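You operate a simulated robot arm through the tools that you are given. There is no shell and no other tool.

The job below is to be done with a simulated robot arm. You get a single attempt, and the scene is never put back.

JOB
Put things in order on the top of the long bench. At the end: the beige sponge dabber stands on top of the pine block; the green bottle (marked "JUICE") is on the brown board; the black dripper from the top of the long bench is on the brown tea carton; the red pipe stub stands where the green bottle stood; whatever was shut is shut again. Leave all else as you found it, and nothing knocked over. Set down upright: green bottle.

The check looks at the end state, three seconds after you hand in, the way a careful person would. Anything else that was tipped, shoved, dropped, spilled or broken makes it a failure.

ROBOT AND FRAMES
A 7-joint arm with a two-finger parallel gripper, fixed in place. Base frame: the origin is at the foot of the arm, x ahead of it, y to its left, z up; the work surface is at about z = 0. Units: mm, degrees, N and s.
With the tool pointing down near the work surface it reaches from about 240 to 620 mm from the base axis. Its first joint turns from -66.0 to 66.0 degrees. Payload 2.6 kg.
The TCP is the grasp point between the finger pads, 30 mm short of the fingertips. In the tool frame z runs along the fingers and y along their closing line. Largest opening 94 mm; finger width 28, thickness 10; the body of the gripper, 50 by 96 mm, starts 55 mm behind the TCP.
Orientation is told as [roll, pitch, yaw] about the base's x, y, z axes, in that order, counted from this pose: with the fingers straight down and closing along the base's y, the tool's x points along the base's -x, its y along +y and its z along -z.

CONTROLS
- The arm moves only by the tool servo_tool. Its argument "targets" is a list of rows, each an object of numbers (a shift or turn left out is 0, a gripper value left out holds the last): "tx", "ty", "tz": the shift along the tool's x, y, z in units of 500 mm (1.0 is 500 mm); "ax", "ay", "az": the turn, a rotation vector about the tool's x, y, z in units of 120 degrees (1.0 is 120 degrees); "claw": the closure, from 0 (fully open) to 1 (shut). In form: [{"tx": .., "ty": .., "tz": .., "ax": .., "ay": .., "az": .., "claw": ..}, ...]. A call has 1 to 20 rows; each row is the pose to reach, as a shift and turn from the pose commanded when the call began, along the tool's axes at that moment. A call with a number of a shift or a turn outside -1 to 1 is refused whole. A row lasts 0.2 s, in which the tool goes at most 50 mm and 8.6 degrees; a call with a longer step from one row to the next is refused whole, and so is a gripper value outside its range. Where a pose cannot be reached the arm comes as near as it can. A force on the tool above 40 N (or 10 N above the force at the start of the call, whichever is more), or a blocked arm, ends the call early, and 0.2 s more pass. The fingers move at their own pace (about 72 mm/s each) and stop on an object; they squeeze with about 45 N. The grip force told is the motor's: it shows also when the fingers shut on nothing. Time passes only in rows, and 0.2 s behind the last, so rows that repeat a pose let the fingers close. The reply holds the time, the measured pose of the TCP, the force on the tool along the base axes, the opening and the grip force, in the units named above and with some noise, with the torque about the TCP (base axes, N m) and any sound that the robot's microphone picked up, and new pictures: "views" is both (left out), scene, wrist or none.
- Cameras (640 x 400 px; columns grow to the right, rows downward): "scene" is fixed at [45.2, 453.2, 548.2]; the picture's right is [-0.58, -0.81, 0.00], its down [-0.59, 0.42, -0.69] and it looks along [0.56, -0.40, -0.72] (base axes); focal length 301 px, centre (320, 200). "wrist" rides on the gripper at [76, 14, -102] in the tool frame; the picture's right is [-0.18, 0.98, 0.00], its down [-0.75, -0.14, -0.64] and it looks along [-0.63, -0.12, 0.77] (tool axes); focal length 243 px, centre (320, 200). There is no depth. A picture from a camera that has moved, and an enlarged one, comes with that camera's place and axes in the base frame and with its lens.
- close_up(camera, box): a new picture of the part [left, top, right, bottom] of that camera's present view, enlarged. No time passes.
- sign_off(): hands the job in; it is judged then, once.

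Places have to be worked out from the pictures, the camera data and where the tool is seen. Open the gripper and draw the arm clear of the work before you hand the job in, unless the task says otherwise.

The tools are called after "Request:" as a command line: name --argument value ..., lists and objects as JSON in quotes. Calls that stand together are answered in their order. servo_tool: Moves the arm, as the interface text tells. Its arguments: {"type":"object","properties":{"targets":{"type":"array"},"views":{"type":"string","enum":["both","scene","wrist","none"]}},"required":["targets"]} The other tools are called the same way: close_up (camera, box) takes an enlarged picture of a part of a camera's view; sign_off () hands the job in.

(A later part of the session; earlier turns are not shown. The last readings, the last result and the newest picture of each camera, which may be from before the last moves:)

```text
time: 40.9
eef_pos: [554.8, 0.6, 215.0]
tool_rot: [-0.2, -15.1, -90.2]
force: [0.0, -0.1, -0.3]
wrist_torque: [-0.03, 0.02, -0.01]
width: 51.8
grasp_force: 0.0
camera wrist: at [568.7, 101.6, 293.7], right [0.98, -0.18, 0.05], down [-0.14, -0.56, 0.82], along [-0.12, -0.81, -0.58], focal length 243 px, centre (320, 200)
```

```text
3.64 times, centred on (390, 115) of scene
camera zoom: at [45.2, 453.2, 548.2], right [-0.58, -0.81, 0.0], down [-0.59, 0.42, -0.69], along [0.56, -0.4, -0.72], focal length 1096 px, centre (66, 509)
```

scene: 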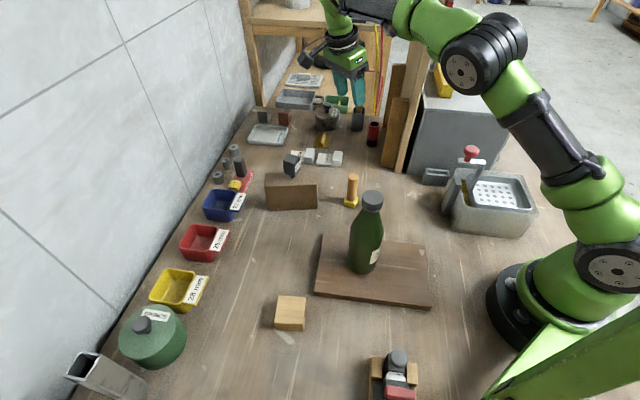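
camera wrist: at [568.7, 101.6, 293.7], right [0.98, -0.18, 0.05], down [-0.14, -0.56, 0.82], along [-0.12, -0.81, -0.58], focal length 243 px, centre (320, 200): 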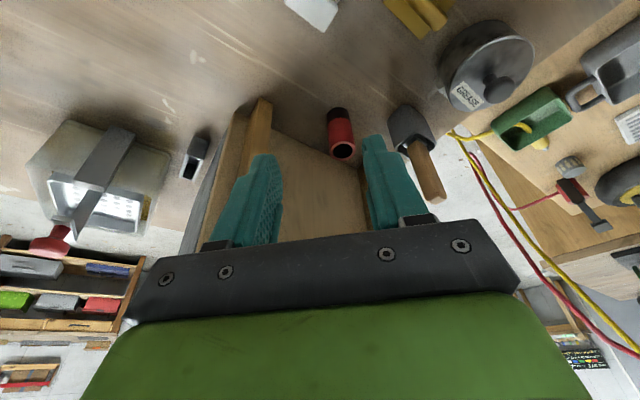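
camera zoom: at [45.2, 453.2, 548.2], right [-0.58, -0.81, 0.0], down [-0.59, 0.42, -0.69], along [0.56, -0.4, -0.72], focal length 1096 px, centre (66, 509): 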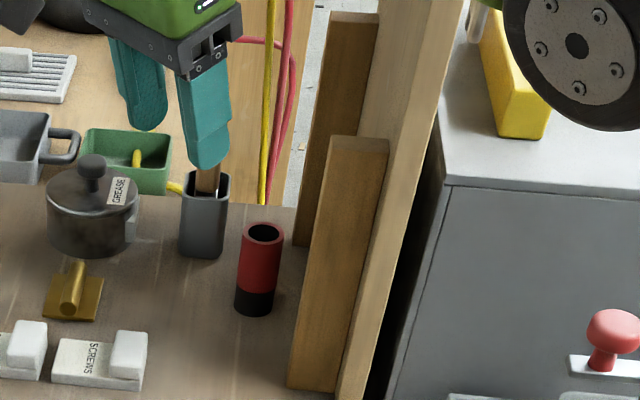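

The stub axis resolves to (569.5, -113.5), ~70 mm tall, ~32 mm diameter. I'll tilt to 30° and go to a pre-approach point at (569.5, -58, 145), 110 mm back along the tool axis.

Request:
servo_tool --targets '[{"ay": -0.0625}, {"tx": -0.02, "ty": 0.008, "tz": 0.041, "ay": -0.125}, {"tx": -0.045, "ty": 0.018, "tz": 0.095, "ay": -0.125}, {"tx": -0.065, "ty": 0.026, "tz": 0.137, "ay": -0.125}, {"tx": -0.0792, "ty": 0.0302, "tz": 0.1655, "ay": -0.125}, {"tx": -0.0792, "ty": 0.0302, "tz": 0.1655, "ay": -0.125}]'

Request:
close_up --camera "wrist" --box '[220, 60, 440, 205]'

Request:
close_up --camera "scene" --box '[320, 40, 480, 170]'

```text
time: 42.3
eef_pos: [568.2, -59.8, 144.0]
tool_rot: [-0.1, -30.0, -90.2]
force: [-0.2, -0.5, 0.8]
wrist_torque: [0.01, 0.0, 0.04]
width: 51.6
grasp_force: 0.0
camera wrist: at [582.7, 57.9, 194.1], right [0.98, -0.16, 0.09], down [-0.14, -0.33, 0.93], along [-0.12, -0.93, -0.35], focal length 243 px, centre (320, 200)
```

scene: 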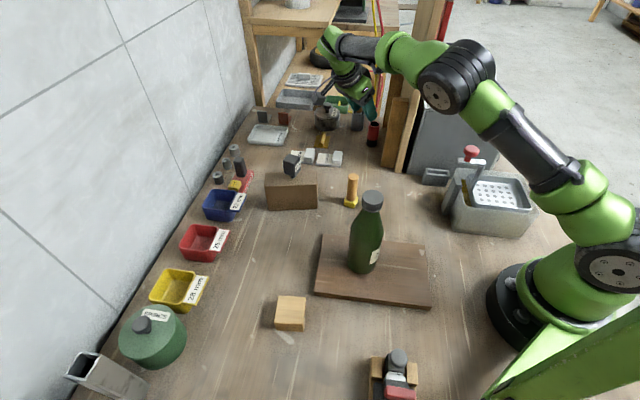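
wrist: 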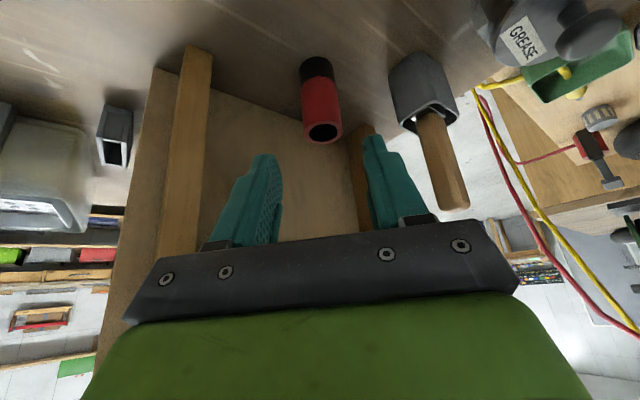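

```text
2.76 times, centred on (330, 132) of wrist
camera zoom: at [582.7, 57.9, 194.1], right [0.98, -0.16, 0.09], down [-0.14, -0.33, 0.93], along [-0.12, -0.93, -0.35], focal length 669 px, centre (292, 386)
```

zoom: 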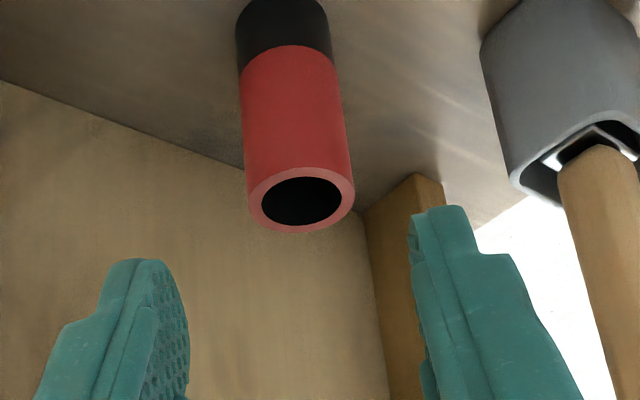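

```text
3.08 times, centred on (400, 105) of scene
camera zoom: at [45.2, 453.2, 548.2], right [-0.58, -0.81, 0.0], down [-0.59, 0.42, -0.69], along [0.56, -0.4, -0.72], focal length 927 px, centre (74, 492)
```

zoom: 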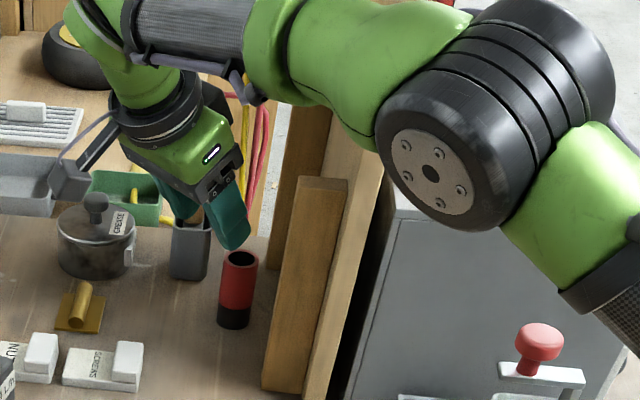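

The stub lies exactly on the approach axis (predicted u≈296, seen 295 in the zoom). I'll advance 80 mm along the tool axis and check.

Request:
servo_tool --targets '[{"tz": 0.05}, {"tz": 0.1}, {"tz": 0.14}, {"tz": 0.16}, {"tz": 0.16}]'

Request:
close_up --camera "wrist" --box '[220, 80, 440, 225]'

Request:
close_up --camera "scene" --box '[320, 60, 480, 170]'

```text
time: 43.5
eef_pos: [568.2, -100.9, 75.9]
tool_rot: [-0.1, -30.1, -90.2]
force: [-0.2, 0.1, -0.3]
wrist_torque: [0.01, -0.01, -0.01]
width: 51.5
grasp_force: 0.1
camera wrist: at [582.7, 18.6, 126.6], right [0.98, -0.16, 0.09], down [-0.14, -0.33, 0.93], along [-0.12, -0.93, -0.35], focal length 243 px, centre (320, 200)
```

scene: 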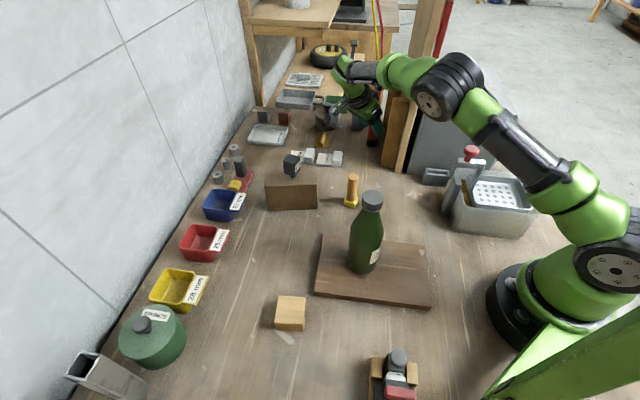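
wrist: 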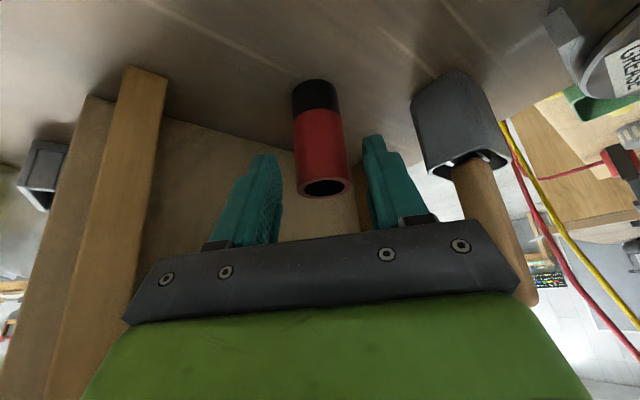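

```text
2.76 times, centred on (330, 152) of wrist
camera zoom: at [582.7, 18.6, 126.6], right [0.98, -0.16, 0.09], down [-0.14, -0.33, 0.93], along [-0.12, -0.93, -0.35], focal length 669 px, centre (292, 331)
```

zoom: 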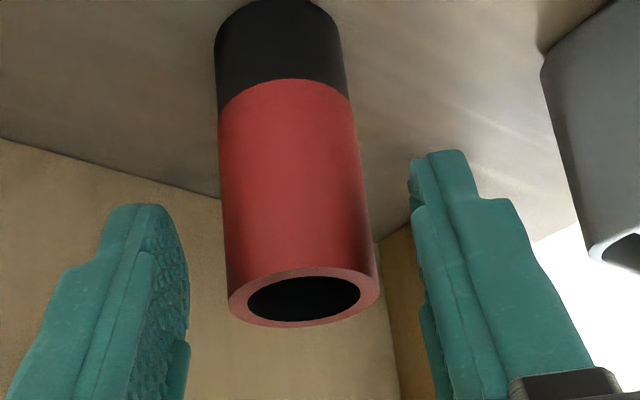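

```text
3.64 times, centred on (400, 115) of scene
camera zoom: at [45.2, 453.2, 548.2], right [-0.58, -0.81, 0.0], down [-0.59, 0.42, -0.69], along [0.56, -0.4, -0.72], focal length 1096 px, centre (29, 509)
```

zoom: 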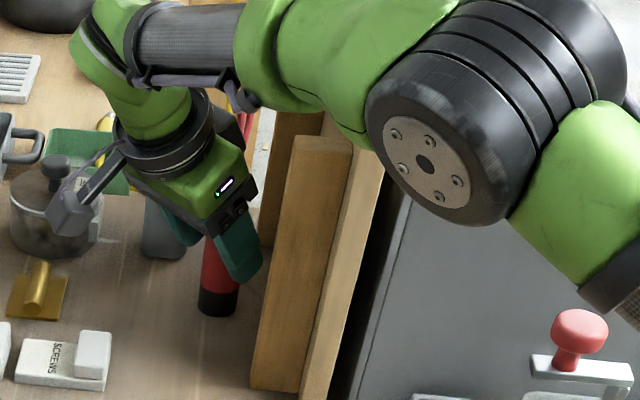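

Still well aligned. I'll advance the last ~28 mm so the pads straddle the stub at about z≈51.

Request:
servo_tool --targets '[{"tz": 0.024}, {"tz": 0.046}, {"tz": 0.056}, {"tz": 0.056}]'

Request:
close_up --camera "wrist" --box '[220, 80, 440, 225]'

Request:
close_up --camera "scene" --box '[340, 90, 420, 160]'

```text
time: 44.5
eef_pos: [568.5, -114.2, 52.0]
tool_rot: [-0.1, -30.1, -90.2]
force: [0.3, -1.3, -0.2]
wrist_torque: [-0.04, 0.05, -0.03]
width: 51.8
grasp_force: 0.1
camera wrist: at [582.6, 5.1, 102.5], right [0.98, -0.16, 0.09], down [-0.14, -0.33, 0.93], along [-0.12, -0.93, -0.35], focal length 243 px, centre (320, 200)
```

scene: 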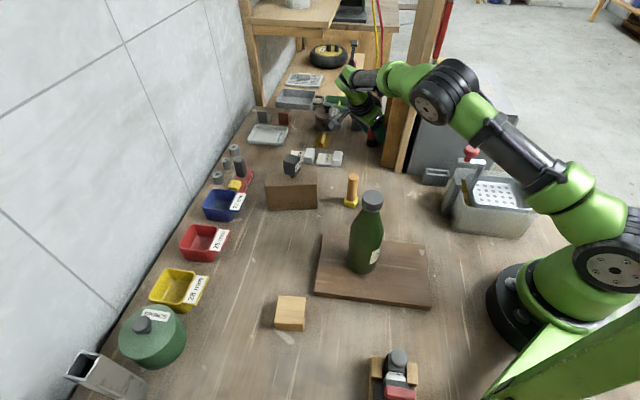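
wrist: 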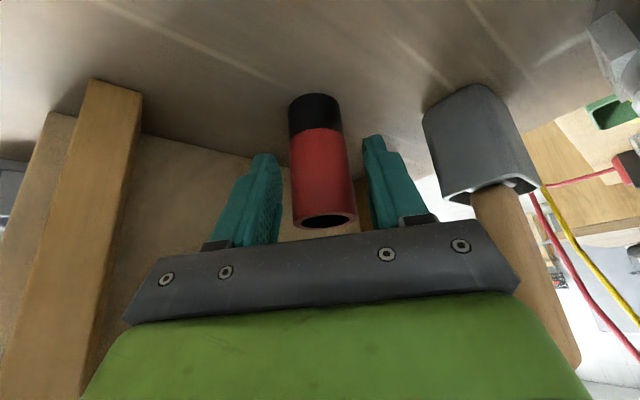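

```text
2.76 times, centred on (330, 152) of wrist
camera zoom: at [582.6, 5.1, 102.5], right [0.98, -0.16, 0.09], down [-0.14, -0.33, 0.93], along [-0.12, -0.93, -0.35], focal length 669 px, centre (292, 331)
```

zoom: 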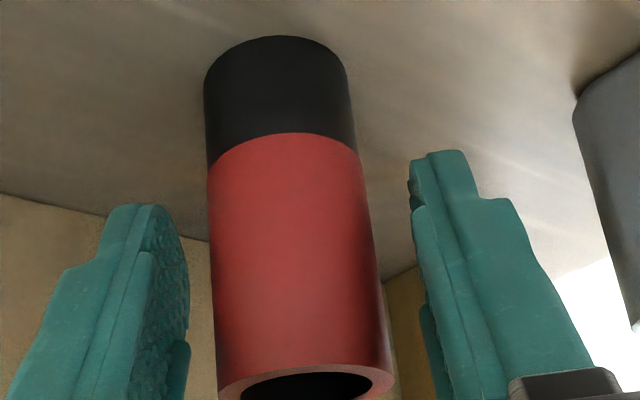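

```text
5.71 times, centred on (380, 125) of scene
camera zoom: at [45.2, 453.2, 548.2], right [-0.58, -0.81, 0.0], down [-0.59, 0.42, -0.69], along [0.56, -0.4, -0.72], focal length 1722 px, centre (-23, 629)
```

zoom: 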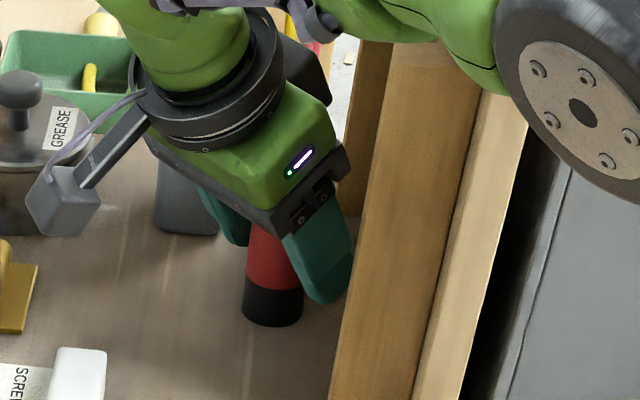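

Pads straddle the stub, with TCP at (568.5, -114, 52) on its axis. Closing.

Request:
servo_tool --targets '[{"claw": 0.55}, {"claw": 0.65}, {"claw": 0.8}, {"claw": 1}, {"claw": 1}, {"claw": 1}]'

Request:
close_up --camera "wrist" --box '[220, 80, 440, 225]'

```text
time: 45.9
eef_pos: [568.6, -112.1, 52.6]
tool_rot: [-0.1, -30.2, -90.1]
force: [-0.4, 0.2, 0.7]
wrist_torque: [0.0, 0.01, 0.0]
width: 33.2
grasp_force: 45.0
camera wrist: at [582.5, 5.3, 102.5], right [0.98, -0.16, 0.09], down [-0.14, -0.33, 0.93], along [-0.12, -0.93, -0.35], focal length 243 px, centre (320, 200)
```

scene: 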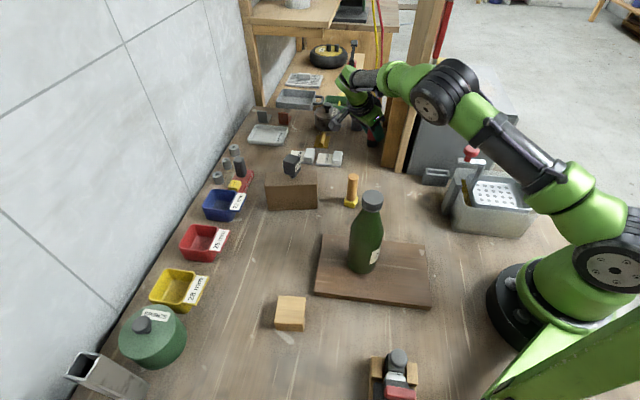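
wrist: 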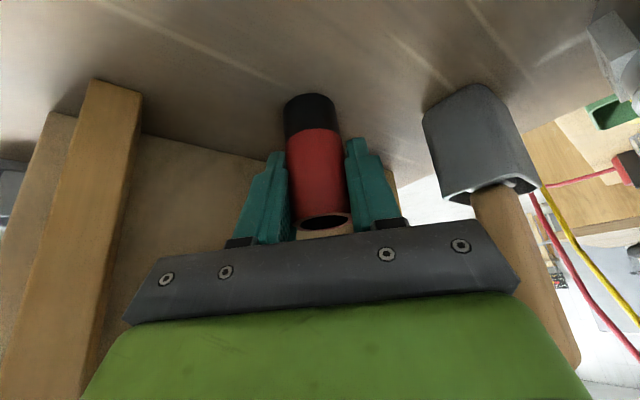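

```text
2.76 times, centred on (330, 152) of wrist
camera zoom: at [582.5, 5.3, 102.5], right [0.98, -0.16, 0.09], down [-0.14, -0.33, 0.93], along [-0.12, -0.93, -0.35], focal length 669 px, centre (292, 331)
```

zoom: 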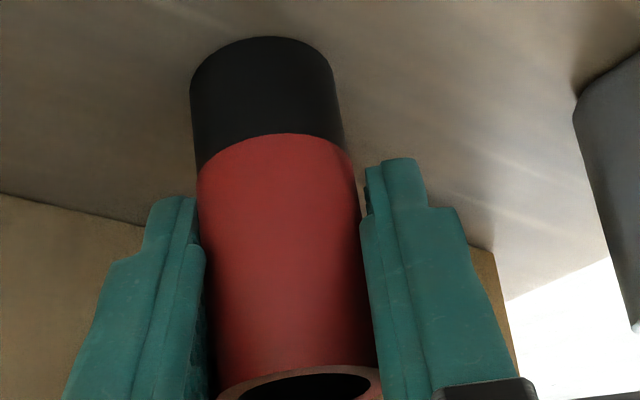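

Gripped (33 mm, 45 N). I'll lift slowly straight up 30 mm, then withdraw along the tool axis away from the panel.

Request:
servo_tool --targets '[{"tx": -0.003, "tz": -0.0052}, {"tx": -0.008, "tz": -0.0139}, {"tx": -0.018, "tz": -0.0312}, {"tx": -0.03, "tz": -0.052}, {"tx": -0.03, "tz": -0.092}, {"tx": -0.03, "tz": -0.152}, {"tx": -0.03, "tz": -0.222}, {"tx": -0.03, "tz": -0.282}, {"tx": -0.03, "tz": -0.312}, {"tx": -0.03, "tz": -0.312}]'

Request:
close_up --camera "wrist" --box '[220, 80, 440, 225]'

Request:
close_up --camera "scene" --box '[320, 50, 440, 160]'

```text
time: 48.1
eef_pos: [568.5, -47.0, 195.8]
tool_rot: [-0.1, -30.2, -90.2]
force: [0.5, -0.1, -0.1]
wrist_torque: [0.01, 0.0, 0.02]
width: 32.7
grasp_force: 45.2
camera wrist: at [583.4, 70.9, 245.1], right [0.98, -0.16, 0.09], down [-0.14, -0.33, 0.93], along [-0.12, -0.93, -0.35], focal length 243 px, centre (320, 200)
```

scene: 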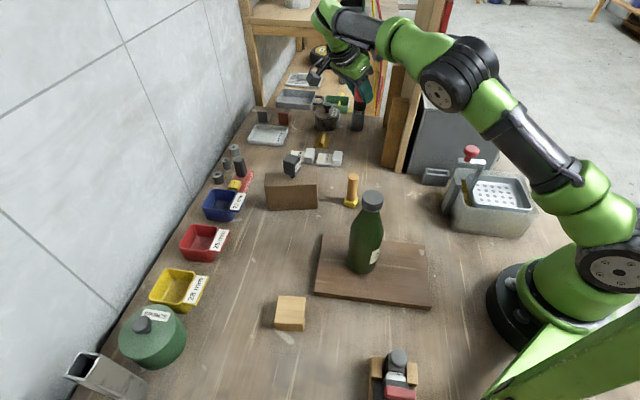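
wrist: 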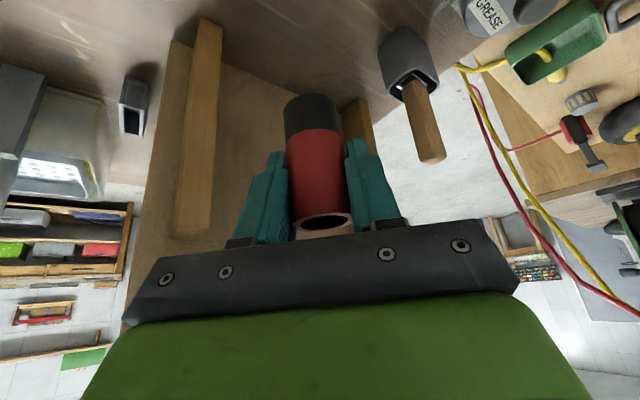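

```text
2.76 times, centred on (330, 152) of wrist
camera zoom: at [583.4, 70.9, 245.1], right [0.98, -0.16, 0.09], down [-0.14, -0.33, 0.93], along [-0.12, -0.93, -0.35], focal length 669 px, centre (292, 331)
```

zoom: 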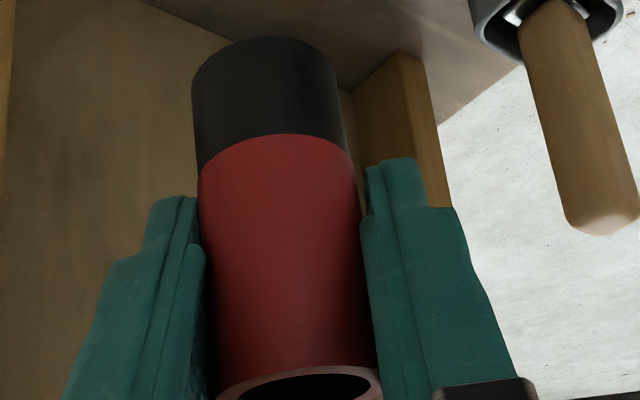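

```text
3.64 times, centred on (380, 105) of scene
camera zoom: at [45.2, 453.2, 548.2], right [-0.58, -0.81, 0.0], down [-0.59, 0.42, -0.69], along [0.56, -0.4, -0.72], focal length 1096 px, centre (102, 546)
```

zoom: 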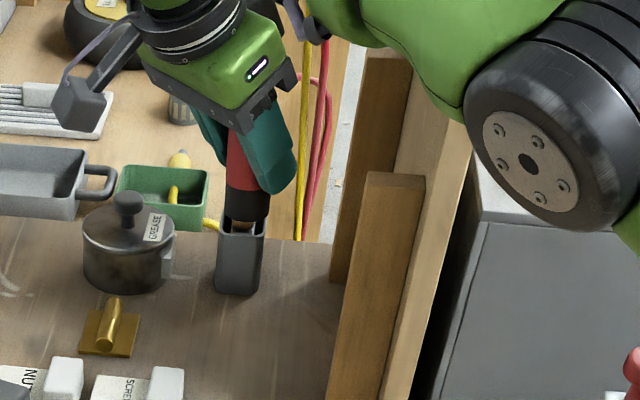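

The stub is held with no slip. I'll carry it on an arc via (470, 30, 200), away from the panel's near corner, to above the bottle's old spot (353.5, -15.6), turning yaw to −60° to keep the camera away from the dabber.

Request:
servo_tool --targets '[{"tx": 0.032, "ty": -0.049, "tz": -0.021}, {"tx": 0.0645, "ty": -0.0985, "tz": -0.042}, {"tx": 0.097, "ty": -0.148, "tz": -0.063, "ax": -0.0208, "az": -0.0361}, {"tx": 0.129, "ty": -0.197, "tz": -0.084, "ax": -0.0417, "az": -0.0722}, {"tx": 0.109, "ty": -0.255, "tz": -0.0725, "ax": -0.0625, "az": -0.1083}, {"tx": 0.0892, "ty": -0.3135, "tz": -0.061, "ax": -0.0833, "az": -0.1443}, {"tx": 0.0693, "ty": -0.3718, "tz": -0.0496, "ax": -0.1042, "az": -0.1804}, {"tx": 0.055, "ty": -0.413, "tz": -0.042, "ax": -0.125, "az": -0.2165}, {"tx": 0.0494, "ty": -0.43, "tz": -0.0382, "ax": -0.125, "az": -0.2165}, {"tx": 0.0494, "ty": -0.43, "tz": -0.0382, "ax": -0.125, "az": -0.2165}]'

Request:
close_up --camera "scene" --box '[340, 90, 480, 220]'

```text
time: 50.3
eef_pos: [352.2, -15.9, 199.8]
tool_rot: [-0.2, -30.0, -60.1]
force: [-0.1, -0.2, 0.4]
wrist_torque: [0.02, -0.02, 0.01]
width: 33.0
grasp_force: 44.9
camera wrist: at [306.0, 93.3, 249.6], right [0.93, 0.35, 0.09], down [0.04, -0.36, 0.93], along [0.36, -0.87, -0.35], focal length 243 px, centre (320, 200)
```

scene: 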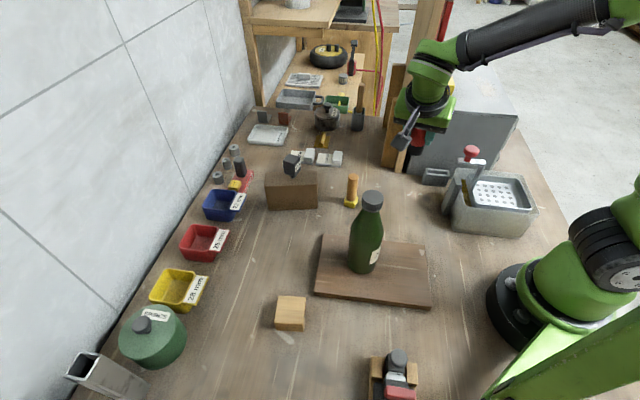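
wrist: 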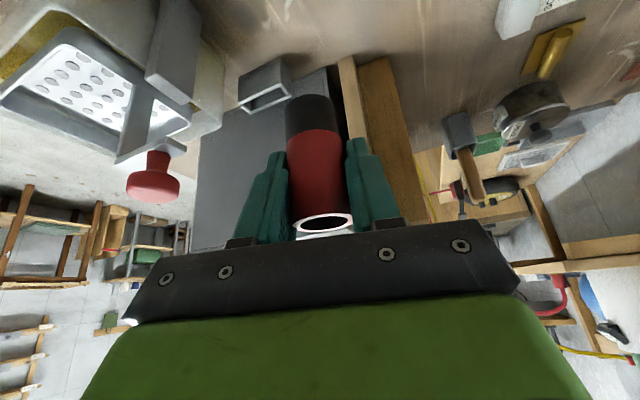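

```text
3.08 times, centred on (410, 155) of scene
camera zoom: at [45.1, 453.2, 548.2], right [-0.58, -0.81, 0.0], down [-0.59, 0.42, -0.69], along [0.56, -0.4, -0.72], focal length 927 px, centre (43, 338)
```

zoom: 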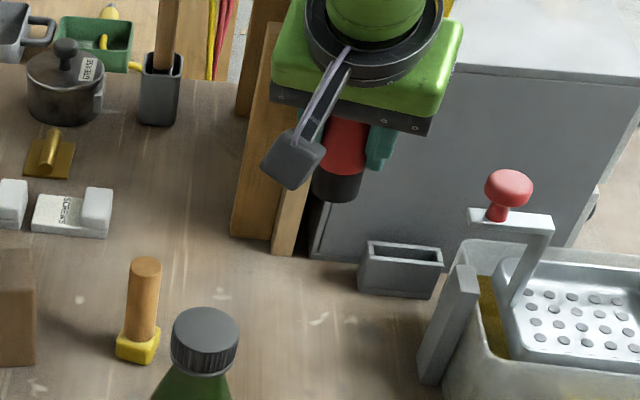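

Over the target with everything clear. I'll lower ~140 mm to TCP z≈60 (stub bottom ~8 mm above the bench).

Request:
servo_tool --targets '[{"tx": 0.03, "tz": 0.052}, {"tx": 0.065, "tz": 0.1126}, {"tx": 0.1, "tz": 0.1732}, {"tx": 0.128, "tz": 0.2217}, {"tx": 0.1395, "tz": 0.2416}, {"tx": 0.1395, "tz": 0.2416}]'

Request:
close_up --camera "scene" --box '[350, 130, 450, 220]'

```text
time: 51.7
eef_pos: [353.4, -14.5, 59.9]
tool_rot: [-0.1, -30.0, -60.2]
force: [-0.7, 0.3, -0.1]
wrist_torque: [0.05, -0.03, -0.01]
width: 32.9
grasp_force: 45.0
camera wrist: at [306.2, 94.6, 110.6], right [0.93, 0.35, 0.09], down [0.04, -0.36, 0.93], along [0.36, -0.87, -0.35], focal length 243 px, centre (320, 200)
```

scene: 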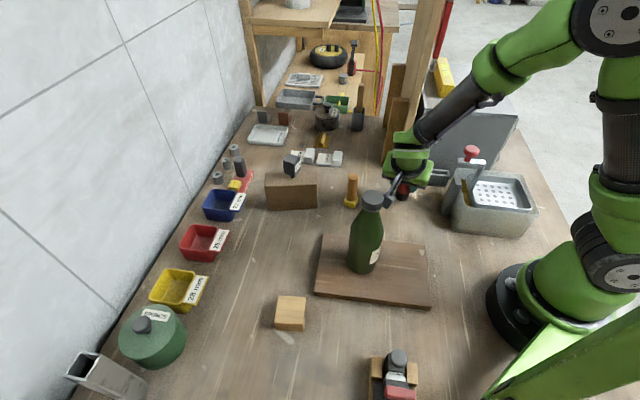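
wrist: 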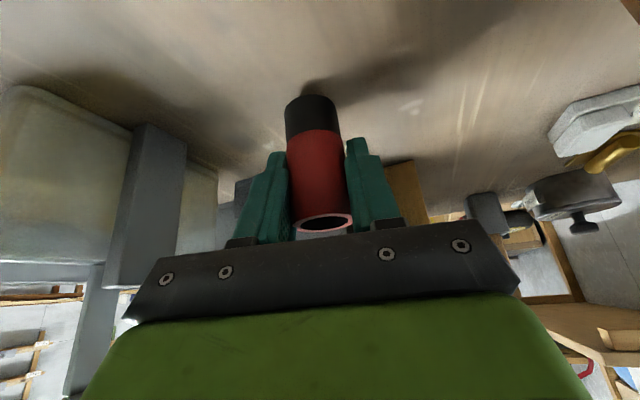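

```text
4.44 times, centred on (400, 175) of scene
camera zoom: at [45.2, 453.2, 548.2], right [-0.58, -0.81, 0.0], down [-0.59, 0.42, -0.69], along [0.56, -0.4, -0.72], focal length 1339 px, centre (-36, 311)
```

zoom: 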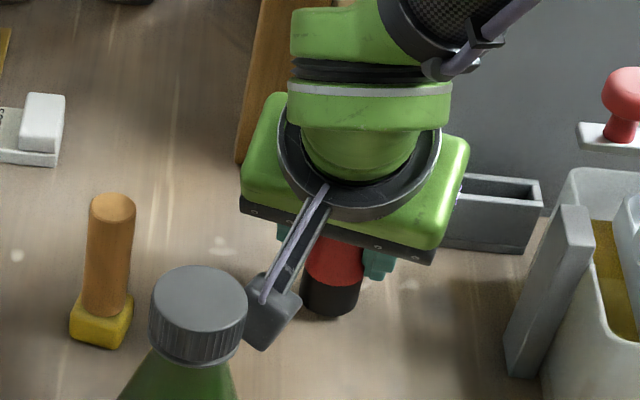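

Nearly down; lowering the rest in small steps while watching force.

Request:
servo_tool --targets '[{"tx": 0.002, "tz": 0.0035}, {"tx": 0.004, "tz": 0.0069}, {"tx": 0.005, "tz": 0.0087}, {"tx": 0.005, "tz": 0.0087}]' --views "none"

```text
time: 52.7
eef_pos: [353.2, -15.7, 54.8]
tool_rot: [-0.1, -30.1, -60.1]
force: [0.1, -0.1, 0.4]
wrist_torque: [0.03, 0.02, 0.02]
width: 32.7
grasp_force: 45.0
```

Request:
servo_tool --targets '[{"tx": 0.001, "tz": 0.00173}, {"tx": 0.0015, "tz": 0.0026}, {"tx": 0.002, "tz": 0.00346}, {"tx": 0.002, "tz": 0.00346}]' --views "none"

```text
time: 53.7
eef_pos: [354.7, -16.8, 51.3]
tool_rot: [-0.2, -30.1, -60.1]
force: [0.7, 0.1, -0.4]
wrist_torque: [-0.03, 0.01, -0.04]
width: 32.8
grasp_force: 44.8
```

No contact yet at about z≈52; continuing 1 mm at a time.

Request:
servo_tool --targets '[{"tx": 0.0005, "tz": 0.00087}, {"tx": 0.001, "tz": 0.00173}, {"tx": 0.001, "tz": 0.00173}]' --views "none"

```text
time: 54.5
eef_pos: [354.2, -16.3, 51.0]
tool_rot: [0.0, -30.1, -60.2]
force: [-2.3, 2.1, 13.1]
wrist_torque: [0.21, 0.03, 0.03]
width: 32.7
grasp_force: 44.8
```

Contact at 13 N. I'll back off 0.5 mm, check, then open slowly.

Request:
servo_tool --targets '[{"tx": -0.0005, "tz": -0.00087}, {"tx": -0.0005, "tz": -0.00087}]' --views "both"

Request:
close_up --camera "wrist" --box '[220, 60, 440, 225]'

Request:
close_up --camera "scene" --box '[370, 150, 450, 220]'

```text
time: 55.1
eef_pos: [353.9, -16.3, 51.3]
tool_rot: [-0.2, -30.1, -60.1]
force: [1.0, 0.2, 3.2]
wrist_torque: [0.01, -0.1, -0.03]
width: 32.7
grasp_force: 45.3
camera wrist: at [307.1, 93.6, 101.6], right [0.93, 0.35, 0.09], down [0.04, -0.36, 0.93], along [0.36, -0.87, -0.35], focal length 243 px, centre (320, 200)
```

scene: 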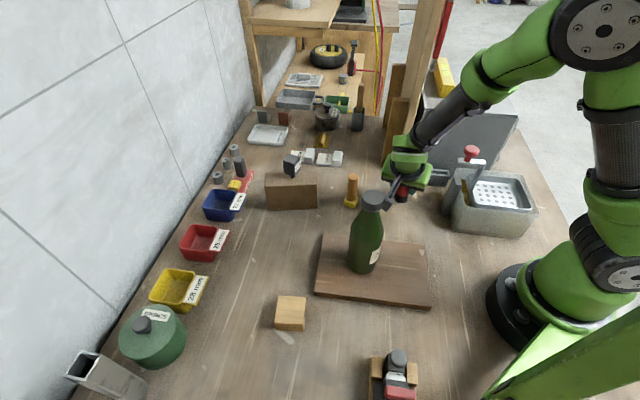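
wrist: 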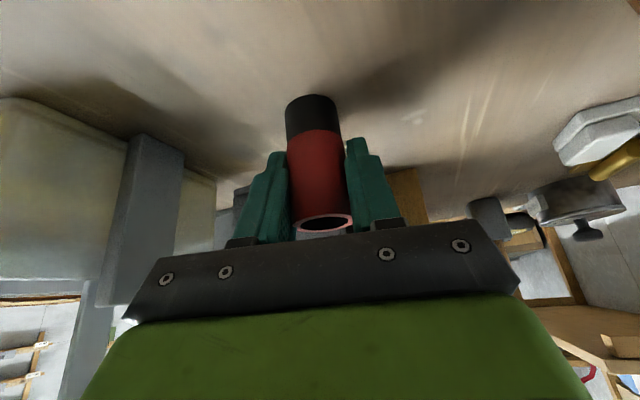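

```text
2.42 times, centred on (330, 142) of wrist
camera zoom: at [307.1, 93.6, 101.6], right [0.93, 0.35, 0.09], down [0.04, -0.36, 0.93], along [0.36, -0.87, -0.35], focal length 588 px, centre (296, 339)
```

zoom: 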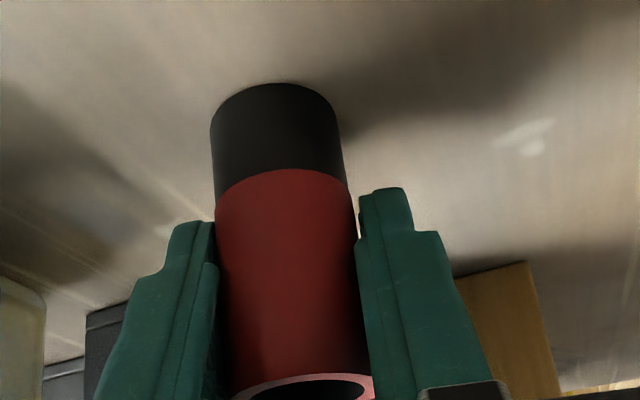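

```text
5.71 times, centred on (410, 185) of scene
camera zoom: at [45.2, 453.2, 548.2], right [-0.58, -0.81, 0.0], down [-0.59, 0.42, -0.69], along [0.56, -0.4, -0.72], focal length 1722 px, centre (-194, 286)
```

zoom: 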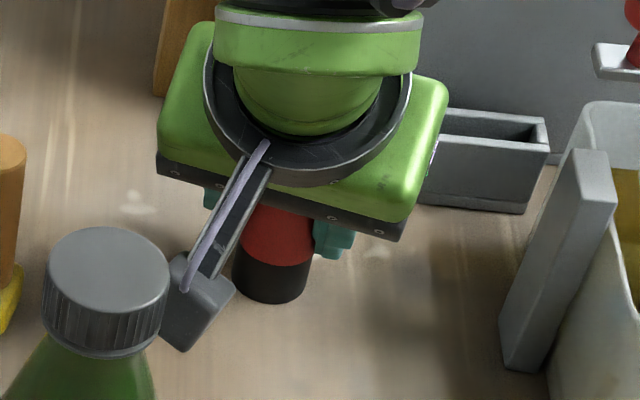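

Light touch now (3 N) and the stub looks flush on the bench. Opening slowly.

Request:
servo_tool --targets '[{"claw": 0.63}, {"claw": 0.6}, {"claw": 0.52}, {"claw": 0.4}, {"claw": 0.25}, {"claw": 0.25}]'

Request:
close_up --camera "wrist" --box '[220, 60, 440, 225]'

```text
time: 56.5
eef_pos: [354.2, -15.9, 50.6]
tool_rot: [-0.1, -30.0, -60.1]
force: [0.4, -0.4, -0.9]
wrist_torque: [0.02, 0.04, -0.01]
width: 70.5
grasp_force: 0.1
camera wrist: at [307.2, 93.7, 101.8], right [0.93, 0.35, 0.09], down [0.04, -0.36, 0.93], along [0.36, -0.87, -0.35], focal length 243 px, centre (320, 200)
```

scene: 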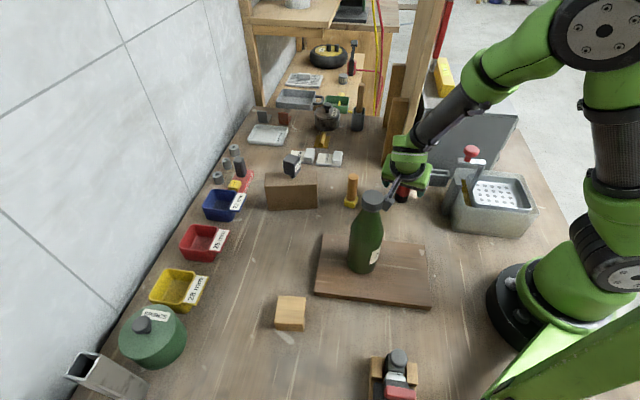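
wrist: 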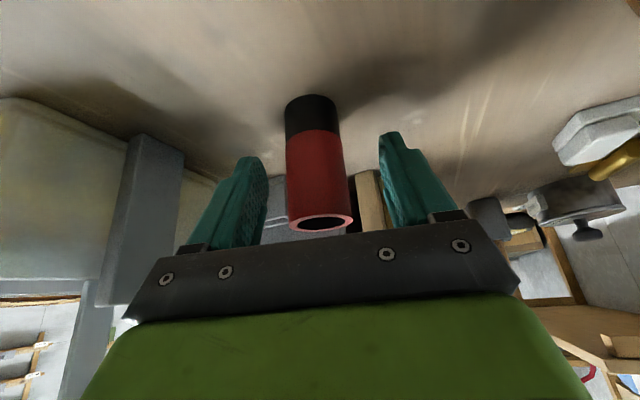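

```text
2.42 times, centred on (330, 142) of wrist
camera zoom: at [307.2, 93.7, 101.8], right [0.93, 0.35, 0.09], down [0.04, -0.36, 0.93], along [0.36, -0.87, -0.35], focal length 588 px, centre (296, 339)
```

zoom: 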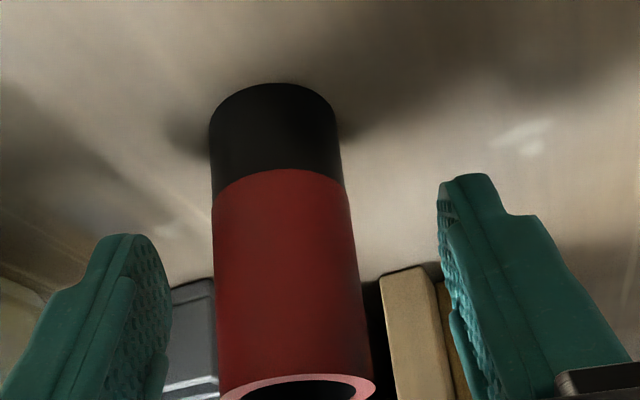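

The stub stands free on the bottle's old spot. I'll rise straight up 150 mm (not back toward the bottle).

Request:
servo_tool --targets '[{"tx": -0.01, "tz": -0.0173}, {"tx": -0.035, "tz": -0.0606}, {"tx": -0.07, "tz": -0.1212}, {"tx": -0.11, "tz": -0.1905}, {"tx": -0.15, "tz": -0.2598}, {"tx": -0.15, "tz": -0.2598}]'

Request:
close_up --camera "scene" --box '[330, 130, 450, 230]'

```text
time: 57.9
eef_pos: [353.3, -15.8, 203.3]
tool_rot: [-0.2, -30.1, -60.1]
force: [0.1, -0.1, -0.6]
wrist_torque: [0.0, 0.01, -0.01]
width: 70.5
grasp_force: 0.0
camera wrist: at [306.6, 94.7, 252.9], right [0.93, 0.35, 0.09], down [0.04, -0.36, 0.93], along [0.36, -0.87, -0.35], focal length 243 px, centre (320, 200)
```

scene: 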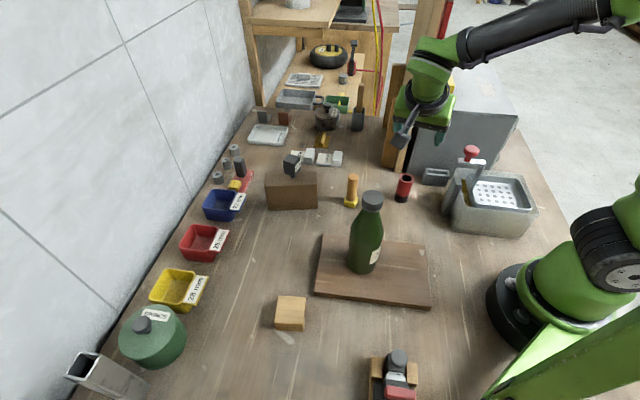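
wrist: 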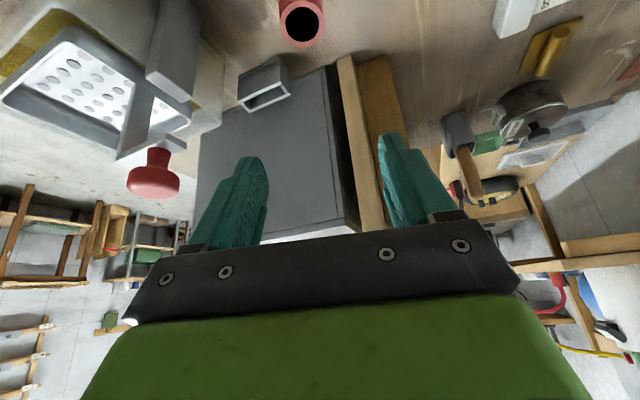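

```text
4.00 times, centred on (390, 180) of scene
camera zoom: at [45.2, 453.2, 548.2], right [-0.58, -0.81, 0.0], down [-0.59, 0.42, -0.69], along [0.56, -0.4, -0.72], focal length 1205 px, centre (40, 280)
```

zoom: 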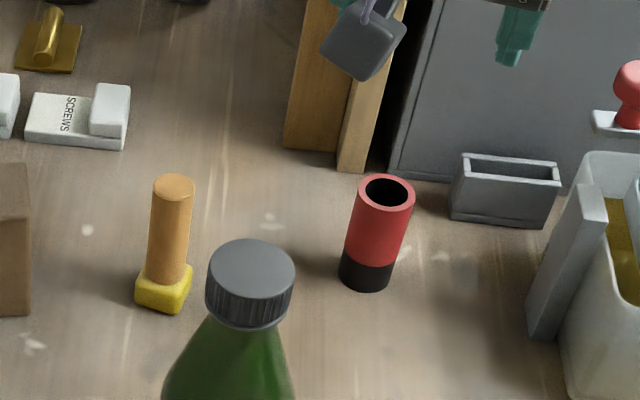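

The stub stands upright at the bottle's old place. Now the dabber: I'll untilt the tool and move above it near (400, 90, 230), then turn yaw back to 0°.

Request:
servo_tool --targets '[{"tx": 0.023, "ty": 0.0466, "tz": -0.0287, "ay": 0.0625}, {"tx": 0.0459, "ty": 0.0932, "tz": -0.0574, "ay": 0.125}, {"tx": 0.0689, "ty": 0.1398, "tz": -0.086, "ay": 0.1875}, {"tx": 0.0918, "ty": 0.1864, "tz": -0.1147, "ay": 0.25}, {"tx": 0.0918, "ty": 0.1864, "tz": -0.1147, "ay": 0.25}]' --views "none"

Request:
servo_tool --targets '[{"az": -0.0625}, {"az": -0.125}, {"az": -0.1875}, {"az": -0.25}, {"az": -0.3125}, {"az": -0.375}, {"az": -0.4375}, {"az": -0.5}, {"az": -0.5, "claw": 0.3}]'

Request:
close_up --camera "wrist" --box '[220, 40, 420, 190]'

```text
time: 59.1
eef_pos: [402.6, 91.9, 227.3]
tool_rot: [-0.1, 0.2, -60.2]
force: [-0.7, 1.0, 0.7]
wrist_torque: [-0.05, 0.01, 0.03]
width: 70.5
grasp_force: 0.1
```

```text
time: 61.1
eef_pos: [401.6, 90.2, 227.6]
tool_rot: [0.0, 0.2, -0.1]
force: [0.1, 0.0, 0.3]
wrist_torque: [-0.01, -0.01, 0.01]
width: 65.4
grasp_force: 0.1
camera wrist: at [324.4, 105.6, 330.5], right [0.19, 0.98, 0.0], down [0.75, -0.14, 0.64], along [0.63, -0.12, -0.77], focal length 243 px, centre (320, 200)
```

scene: 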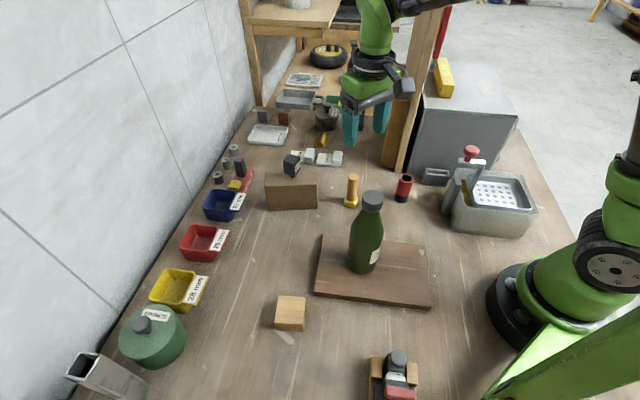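
wrist: 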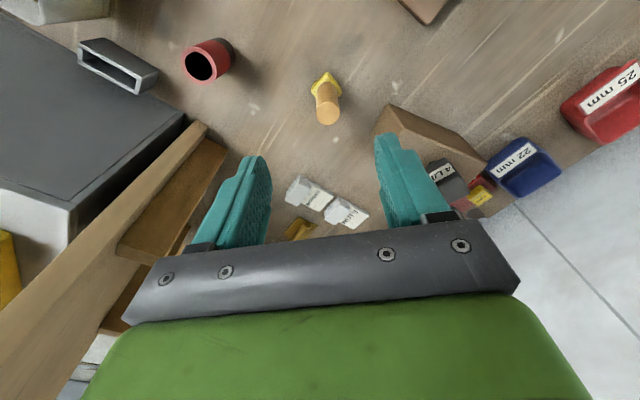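

```text
2.67 times, centred on (320, 115) of wrist
camera zoom: at [324.4, 105.6, 330.5], right [0.19, 0.98, 0.0], down [0.75, -0.14, 0.64], along [0.63, -0.12, -0.77], focal length 647 px, centre (320, 427)
```

zoom: 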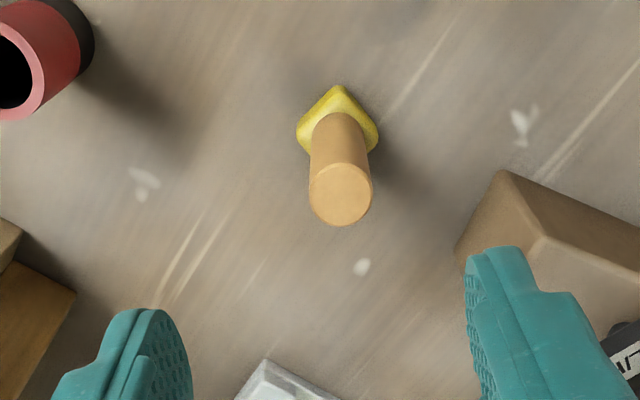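

The dabber's axis is at about (409.5, 98), ~98 mm tall with a ~22 mm handle. Aligning over it and descending to z≈150 first.

Request:
servo_tool --targets '[{"tx": -0.018, "ty": 0.0134, "tz": 0.03}, {"tx": -0.018, "ty": 0.0134, "tz": 0.09}, {"tx": -0.018, "ty": 0.0134, "tz": 0.14}, {"tx": -0.018, "ty": 0.0134, "tz": 0.156}, {"tx": -0.018, "ty": 0.0134, "tz": 0.156}]'

Request:
close_up --camera "wrist" --box '[220, 60, 420, 210]'

```text
time: 62.3
eef_pos: [408.8, 96.3, 150.3]
tool_rot: [-0.2, 0.0, -0.2]
force: [0.3, -0.3, -0.7]
wrist_torque: [-0.02, 0.01, 0.01]
width: 65.7
grasp_force: 0.1
camera wrist: at [331.6, 112.2, 252.8], right [0.19, 0.98, 0.0], down [0.75, -0.14, 0.64], along [0.63, -0.12, -0.77], focal length 243 px, centre (320, 200)
```

scene: 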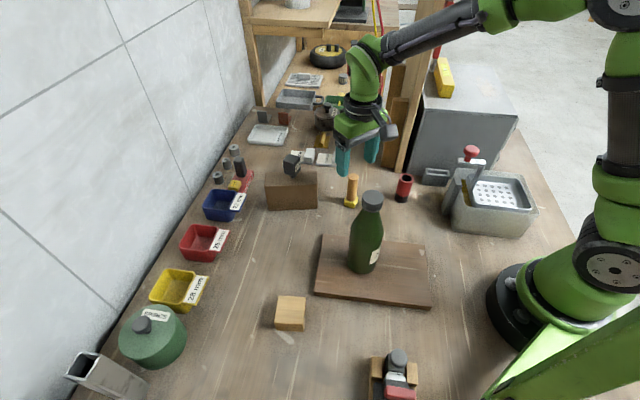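
wrist: 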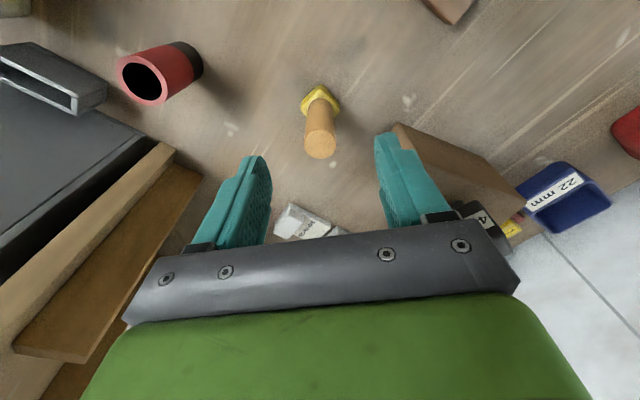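

```text
2.67 times, centred on (320, 135) of wrist
camera zoom: at [331.6, 112.2, 252.8], right [0.19, 0.98, 0.0], down [0.75, -0.14, 0.64], along [0.63, -0.12, -0.77], focal length 647 px, centre (320, 373)
```

zoom: 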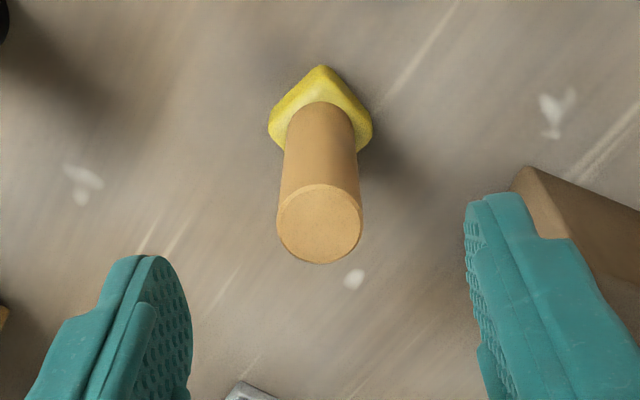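

Perfectly centred on the handle. Descending to TCP z≈62, so the tips stay above the sponge and the palm clears the handle top.

Request:
servo_tool --targets '[{"tx": -0.001, "tz": 0.05}, {"tx": -0.001, "tz": 0.11}, {"tx": -0.001, "tz": 0.155}, {"tx": -0.001, "tz": 0.176}, {"tx": -0.001, "tz": 0.176}]'

Request:
close_up --camera "wrist" --box '[220, 90, 420, 240]'

Request:
close_up --camera "scene" --box '[310, 140, 410, 220]'

```text
time: 63.5
eef_pos: [410.3, 95.9, 61.9]
tool_rot: [0.0, 0.1, -0.2]
force: [0.3, -0.3, -0.3]
wrist_torque: [-0.02, -0.01, 0.02]
width: 65.8
grasp_force: 0.1
camera wrist: at [333.2, 111.7, 164.9], right [0.19, 0.98, 0.0], down [0.75, -0.14, 0.64], along [0.63, -0.12, -0.77], focal length 243 px, centre (320, 200)
```

scene: 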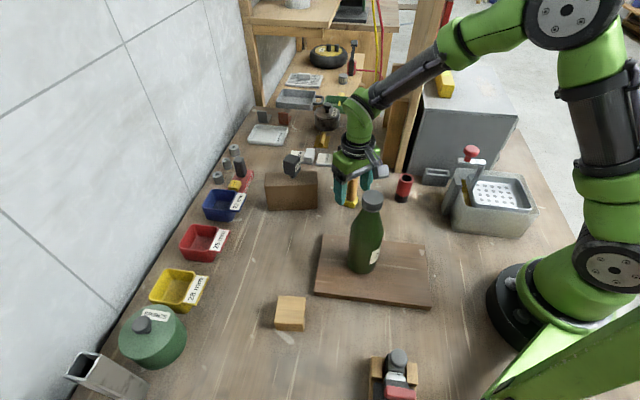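
wrist: 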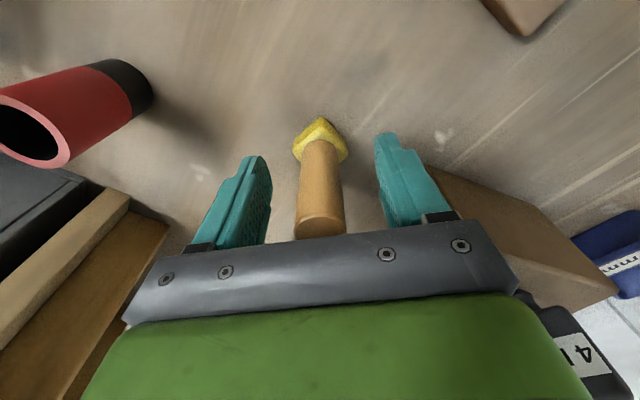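

```text
2.67 times, centred on (320, 165) of wrist
camera zoom: at [333.2, 111.7, 164.9], right [0.19, 0.98, 0.0], down [0.75, -0.14, 0.64], along [0.63, -0.12, -0.77], focal length 647 px, centre (320, 293)
```

zoom: 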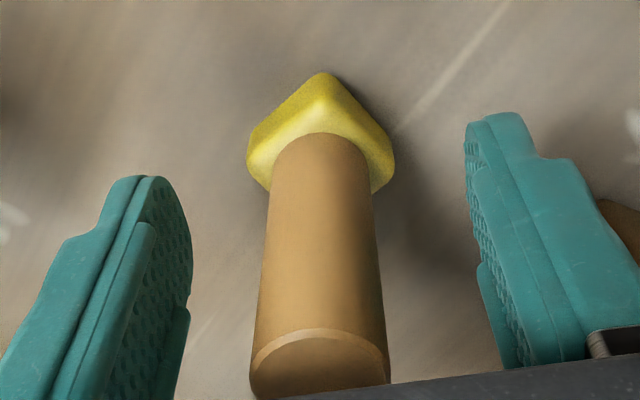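

```text
5.00 times, centred on (360, 180) of scene
camera zoom: at [45.2, 453.2, 548.2], right [-0.58, -0.81, 0.0], down [-0.59, 0.42, -0.69], along [0.56, -0.4, -0.72], focal length 1506 px, centre (120, 300)
```

zoom: 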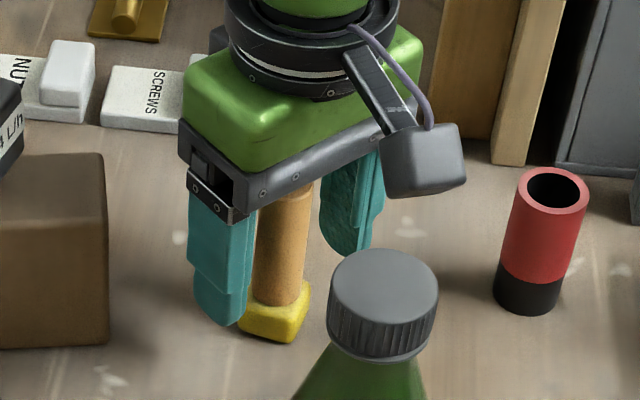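

Fingers straddle the handle above the sponge. Closing.

Request:
servo_tool --targets '[{"claw": 0.45}, {"claw": 0.6}, {"claw": 0.7}, {"claw": 0.8}, {"claw": 1}, {"claw": 1}, {"claw": 1}]' --views "wrist"

Request:
close_up --camera "wrist" --box '[220, 90, 420, 240]'

Request:
close_up --camera "scene" --box '[250, 275, 350, 355]'

```text
time: 65.1
eef_pos: [410.0, 96.3, 63.8]
tool_rot: [-0.1, 0.1, -0.2]
force: [-0.2, -0.6, 0.1]
wrist_torque: [-0.04, 0.02, 0.03]
width: 21.9
grasp_force: 45.1
camera wrist: at [333.2, 111.6, 165.1], right [0.19, 0.98, 0.0], down [0.75, -0.14, 0.64], along [0.63, -0.12, -0.77], focal length 243 px, centre (320, 200)
```

wrist: 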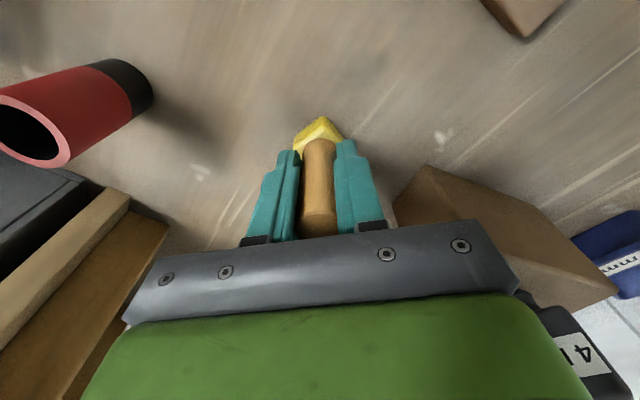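

```text
2.67 times, centred on (320, 165) of wrist
camera zoom: at [333.2, 111.6, 165.1], right [0.19, 0.98, 0.0], down [0.75, -0.14, 0.64], along [0.63, -0.12, -0.77], focal length 647 px, centre (320, 293)
```

zoom: 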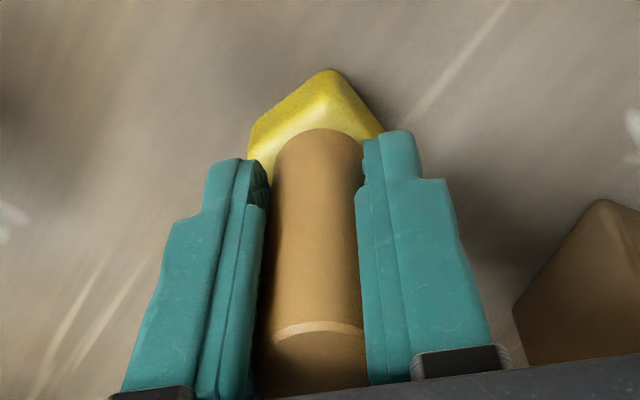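

```text
5.00 times, centred on (300, 315) of scene
camera zoom: at [45.2, 453.2, 548.2], right [-0.58, -0.81, 0.0], down [-0.59, 0.42, -0.69], along [0.56, -0.4, -0.72], focal length 1506 px, centre (420, -375)
```

zoom: 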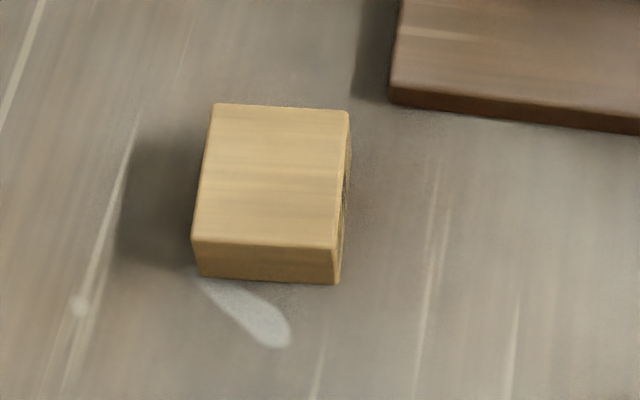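

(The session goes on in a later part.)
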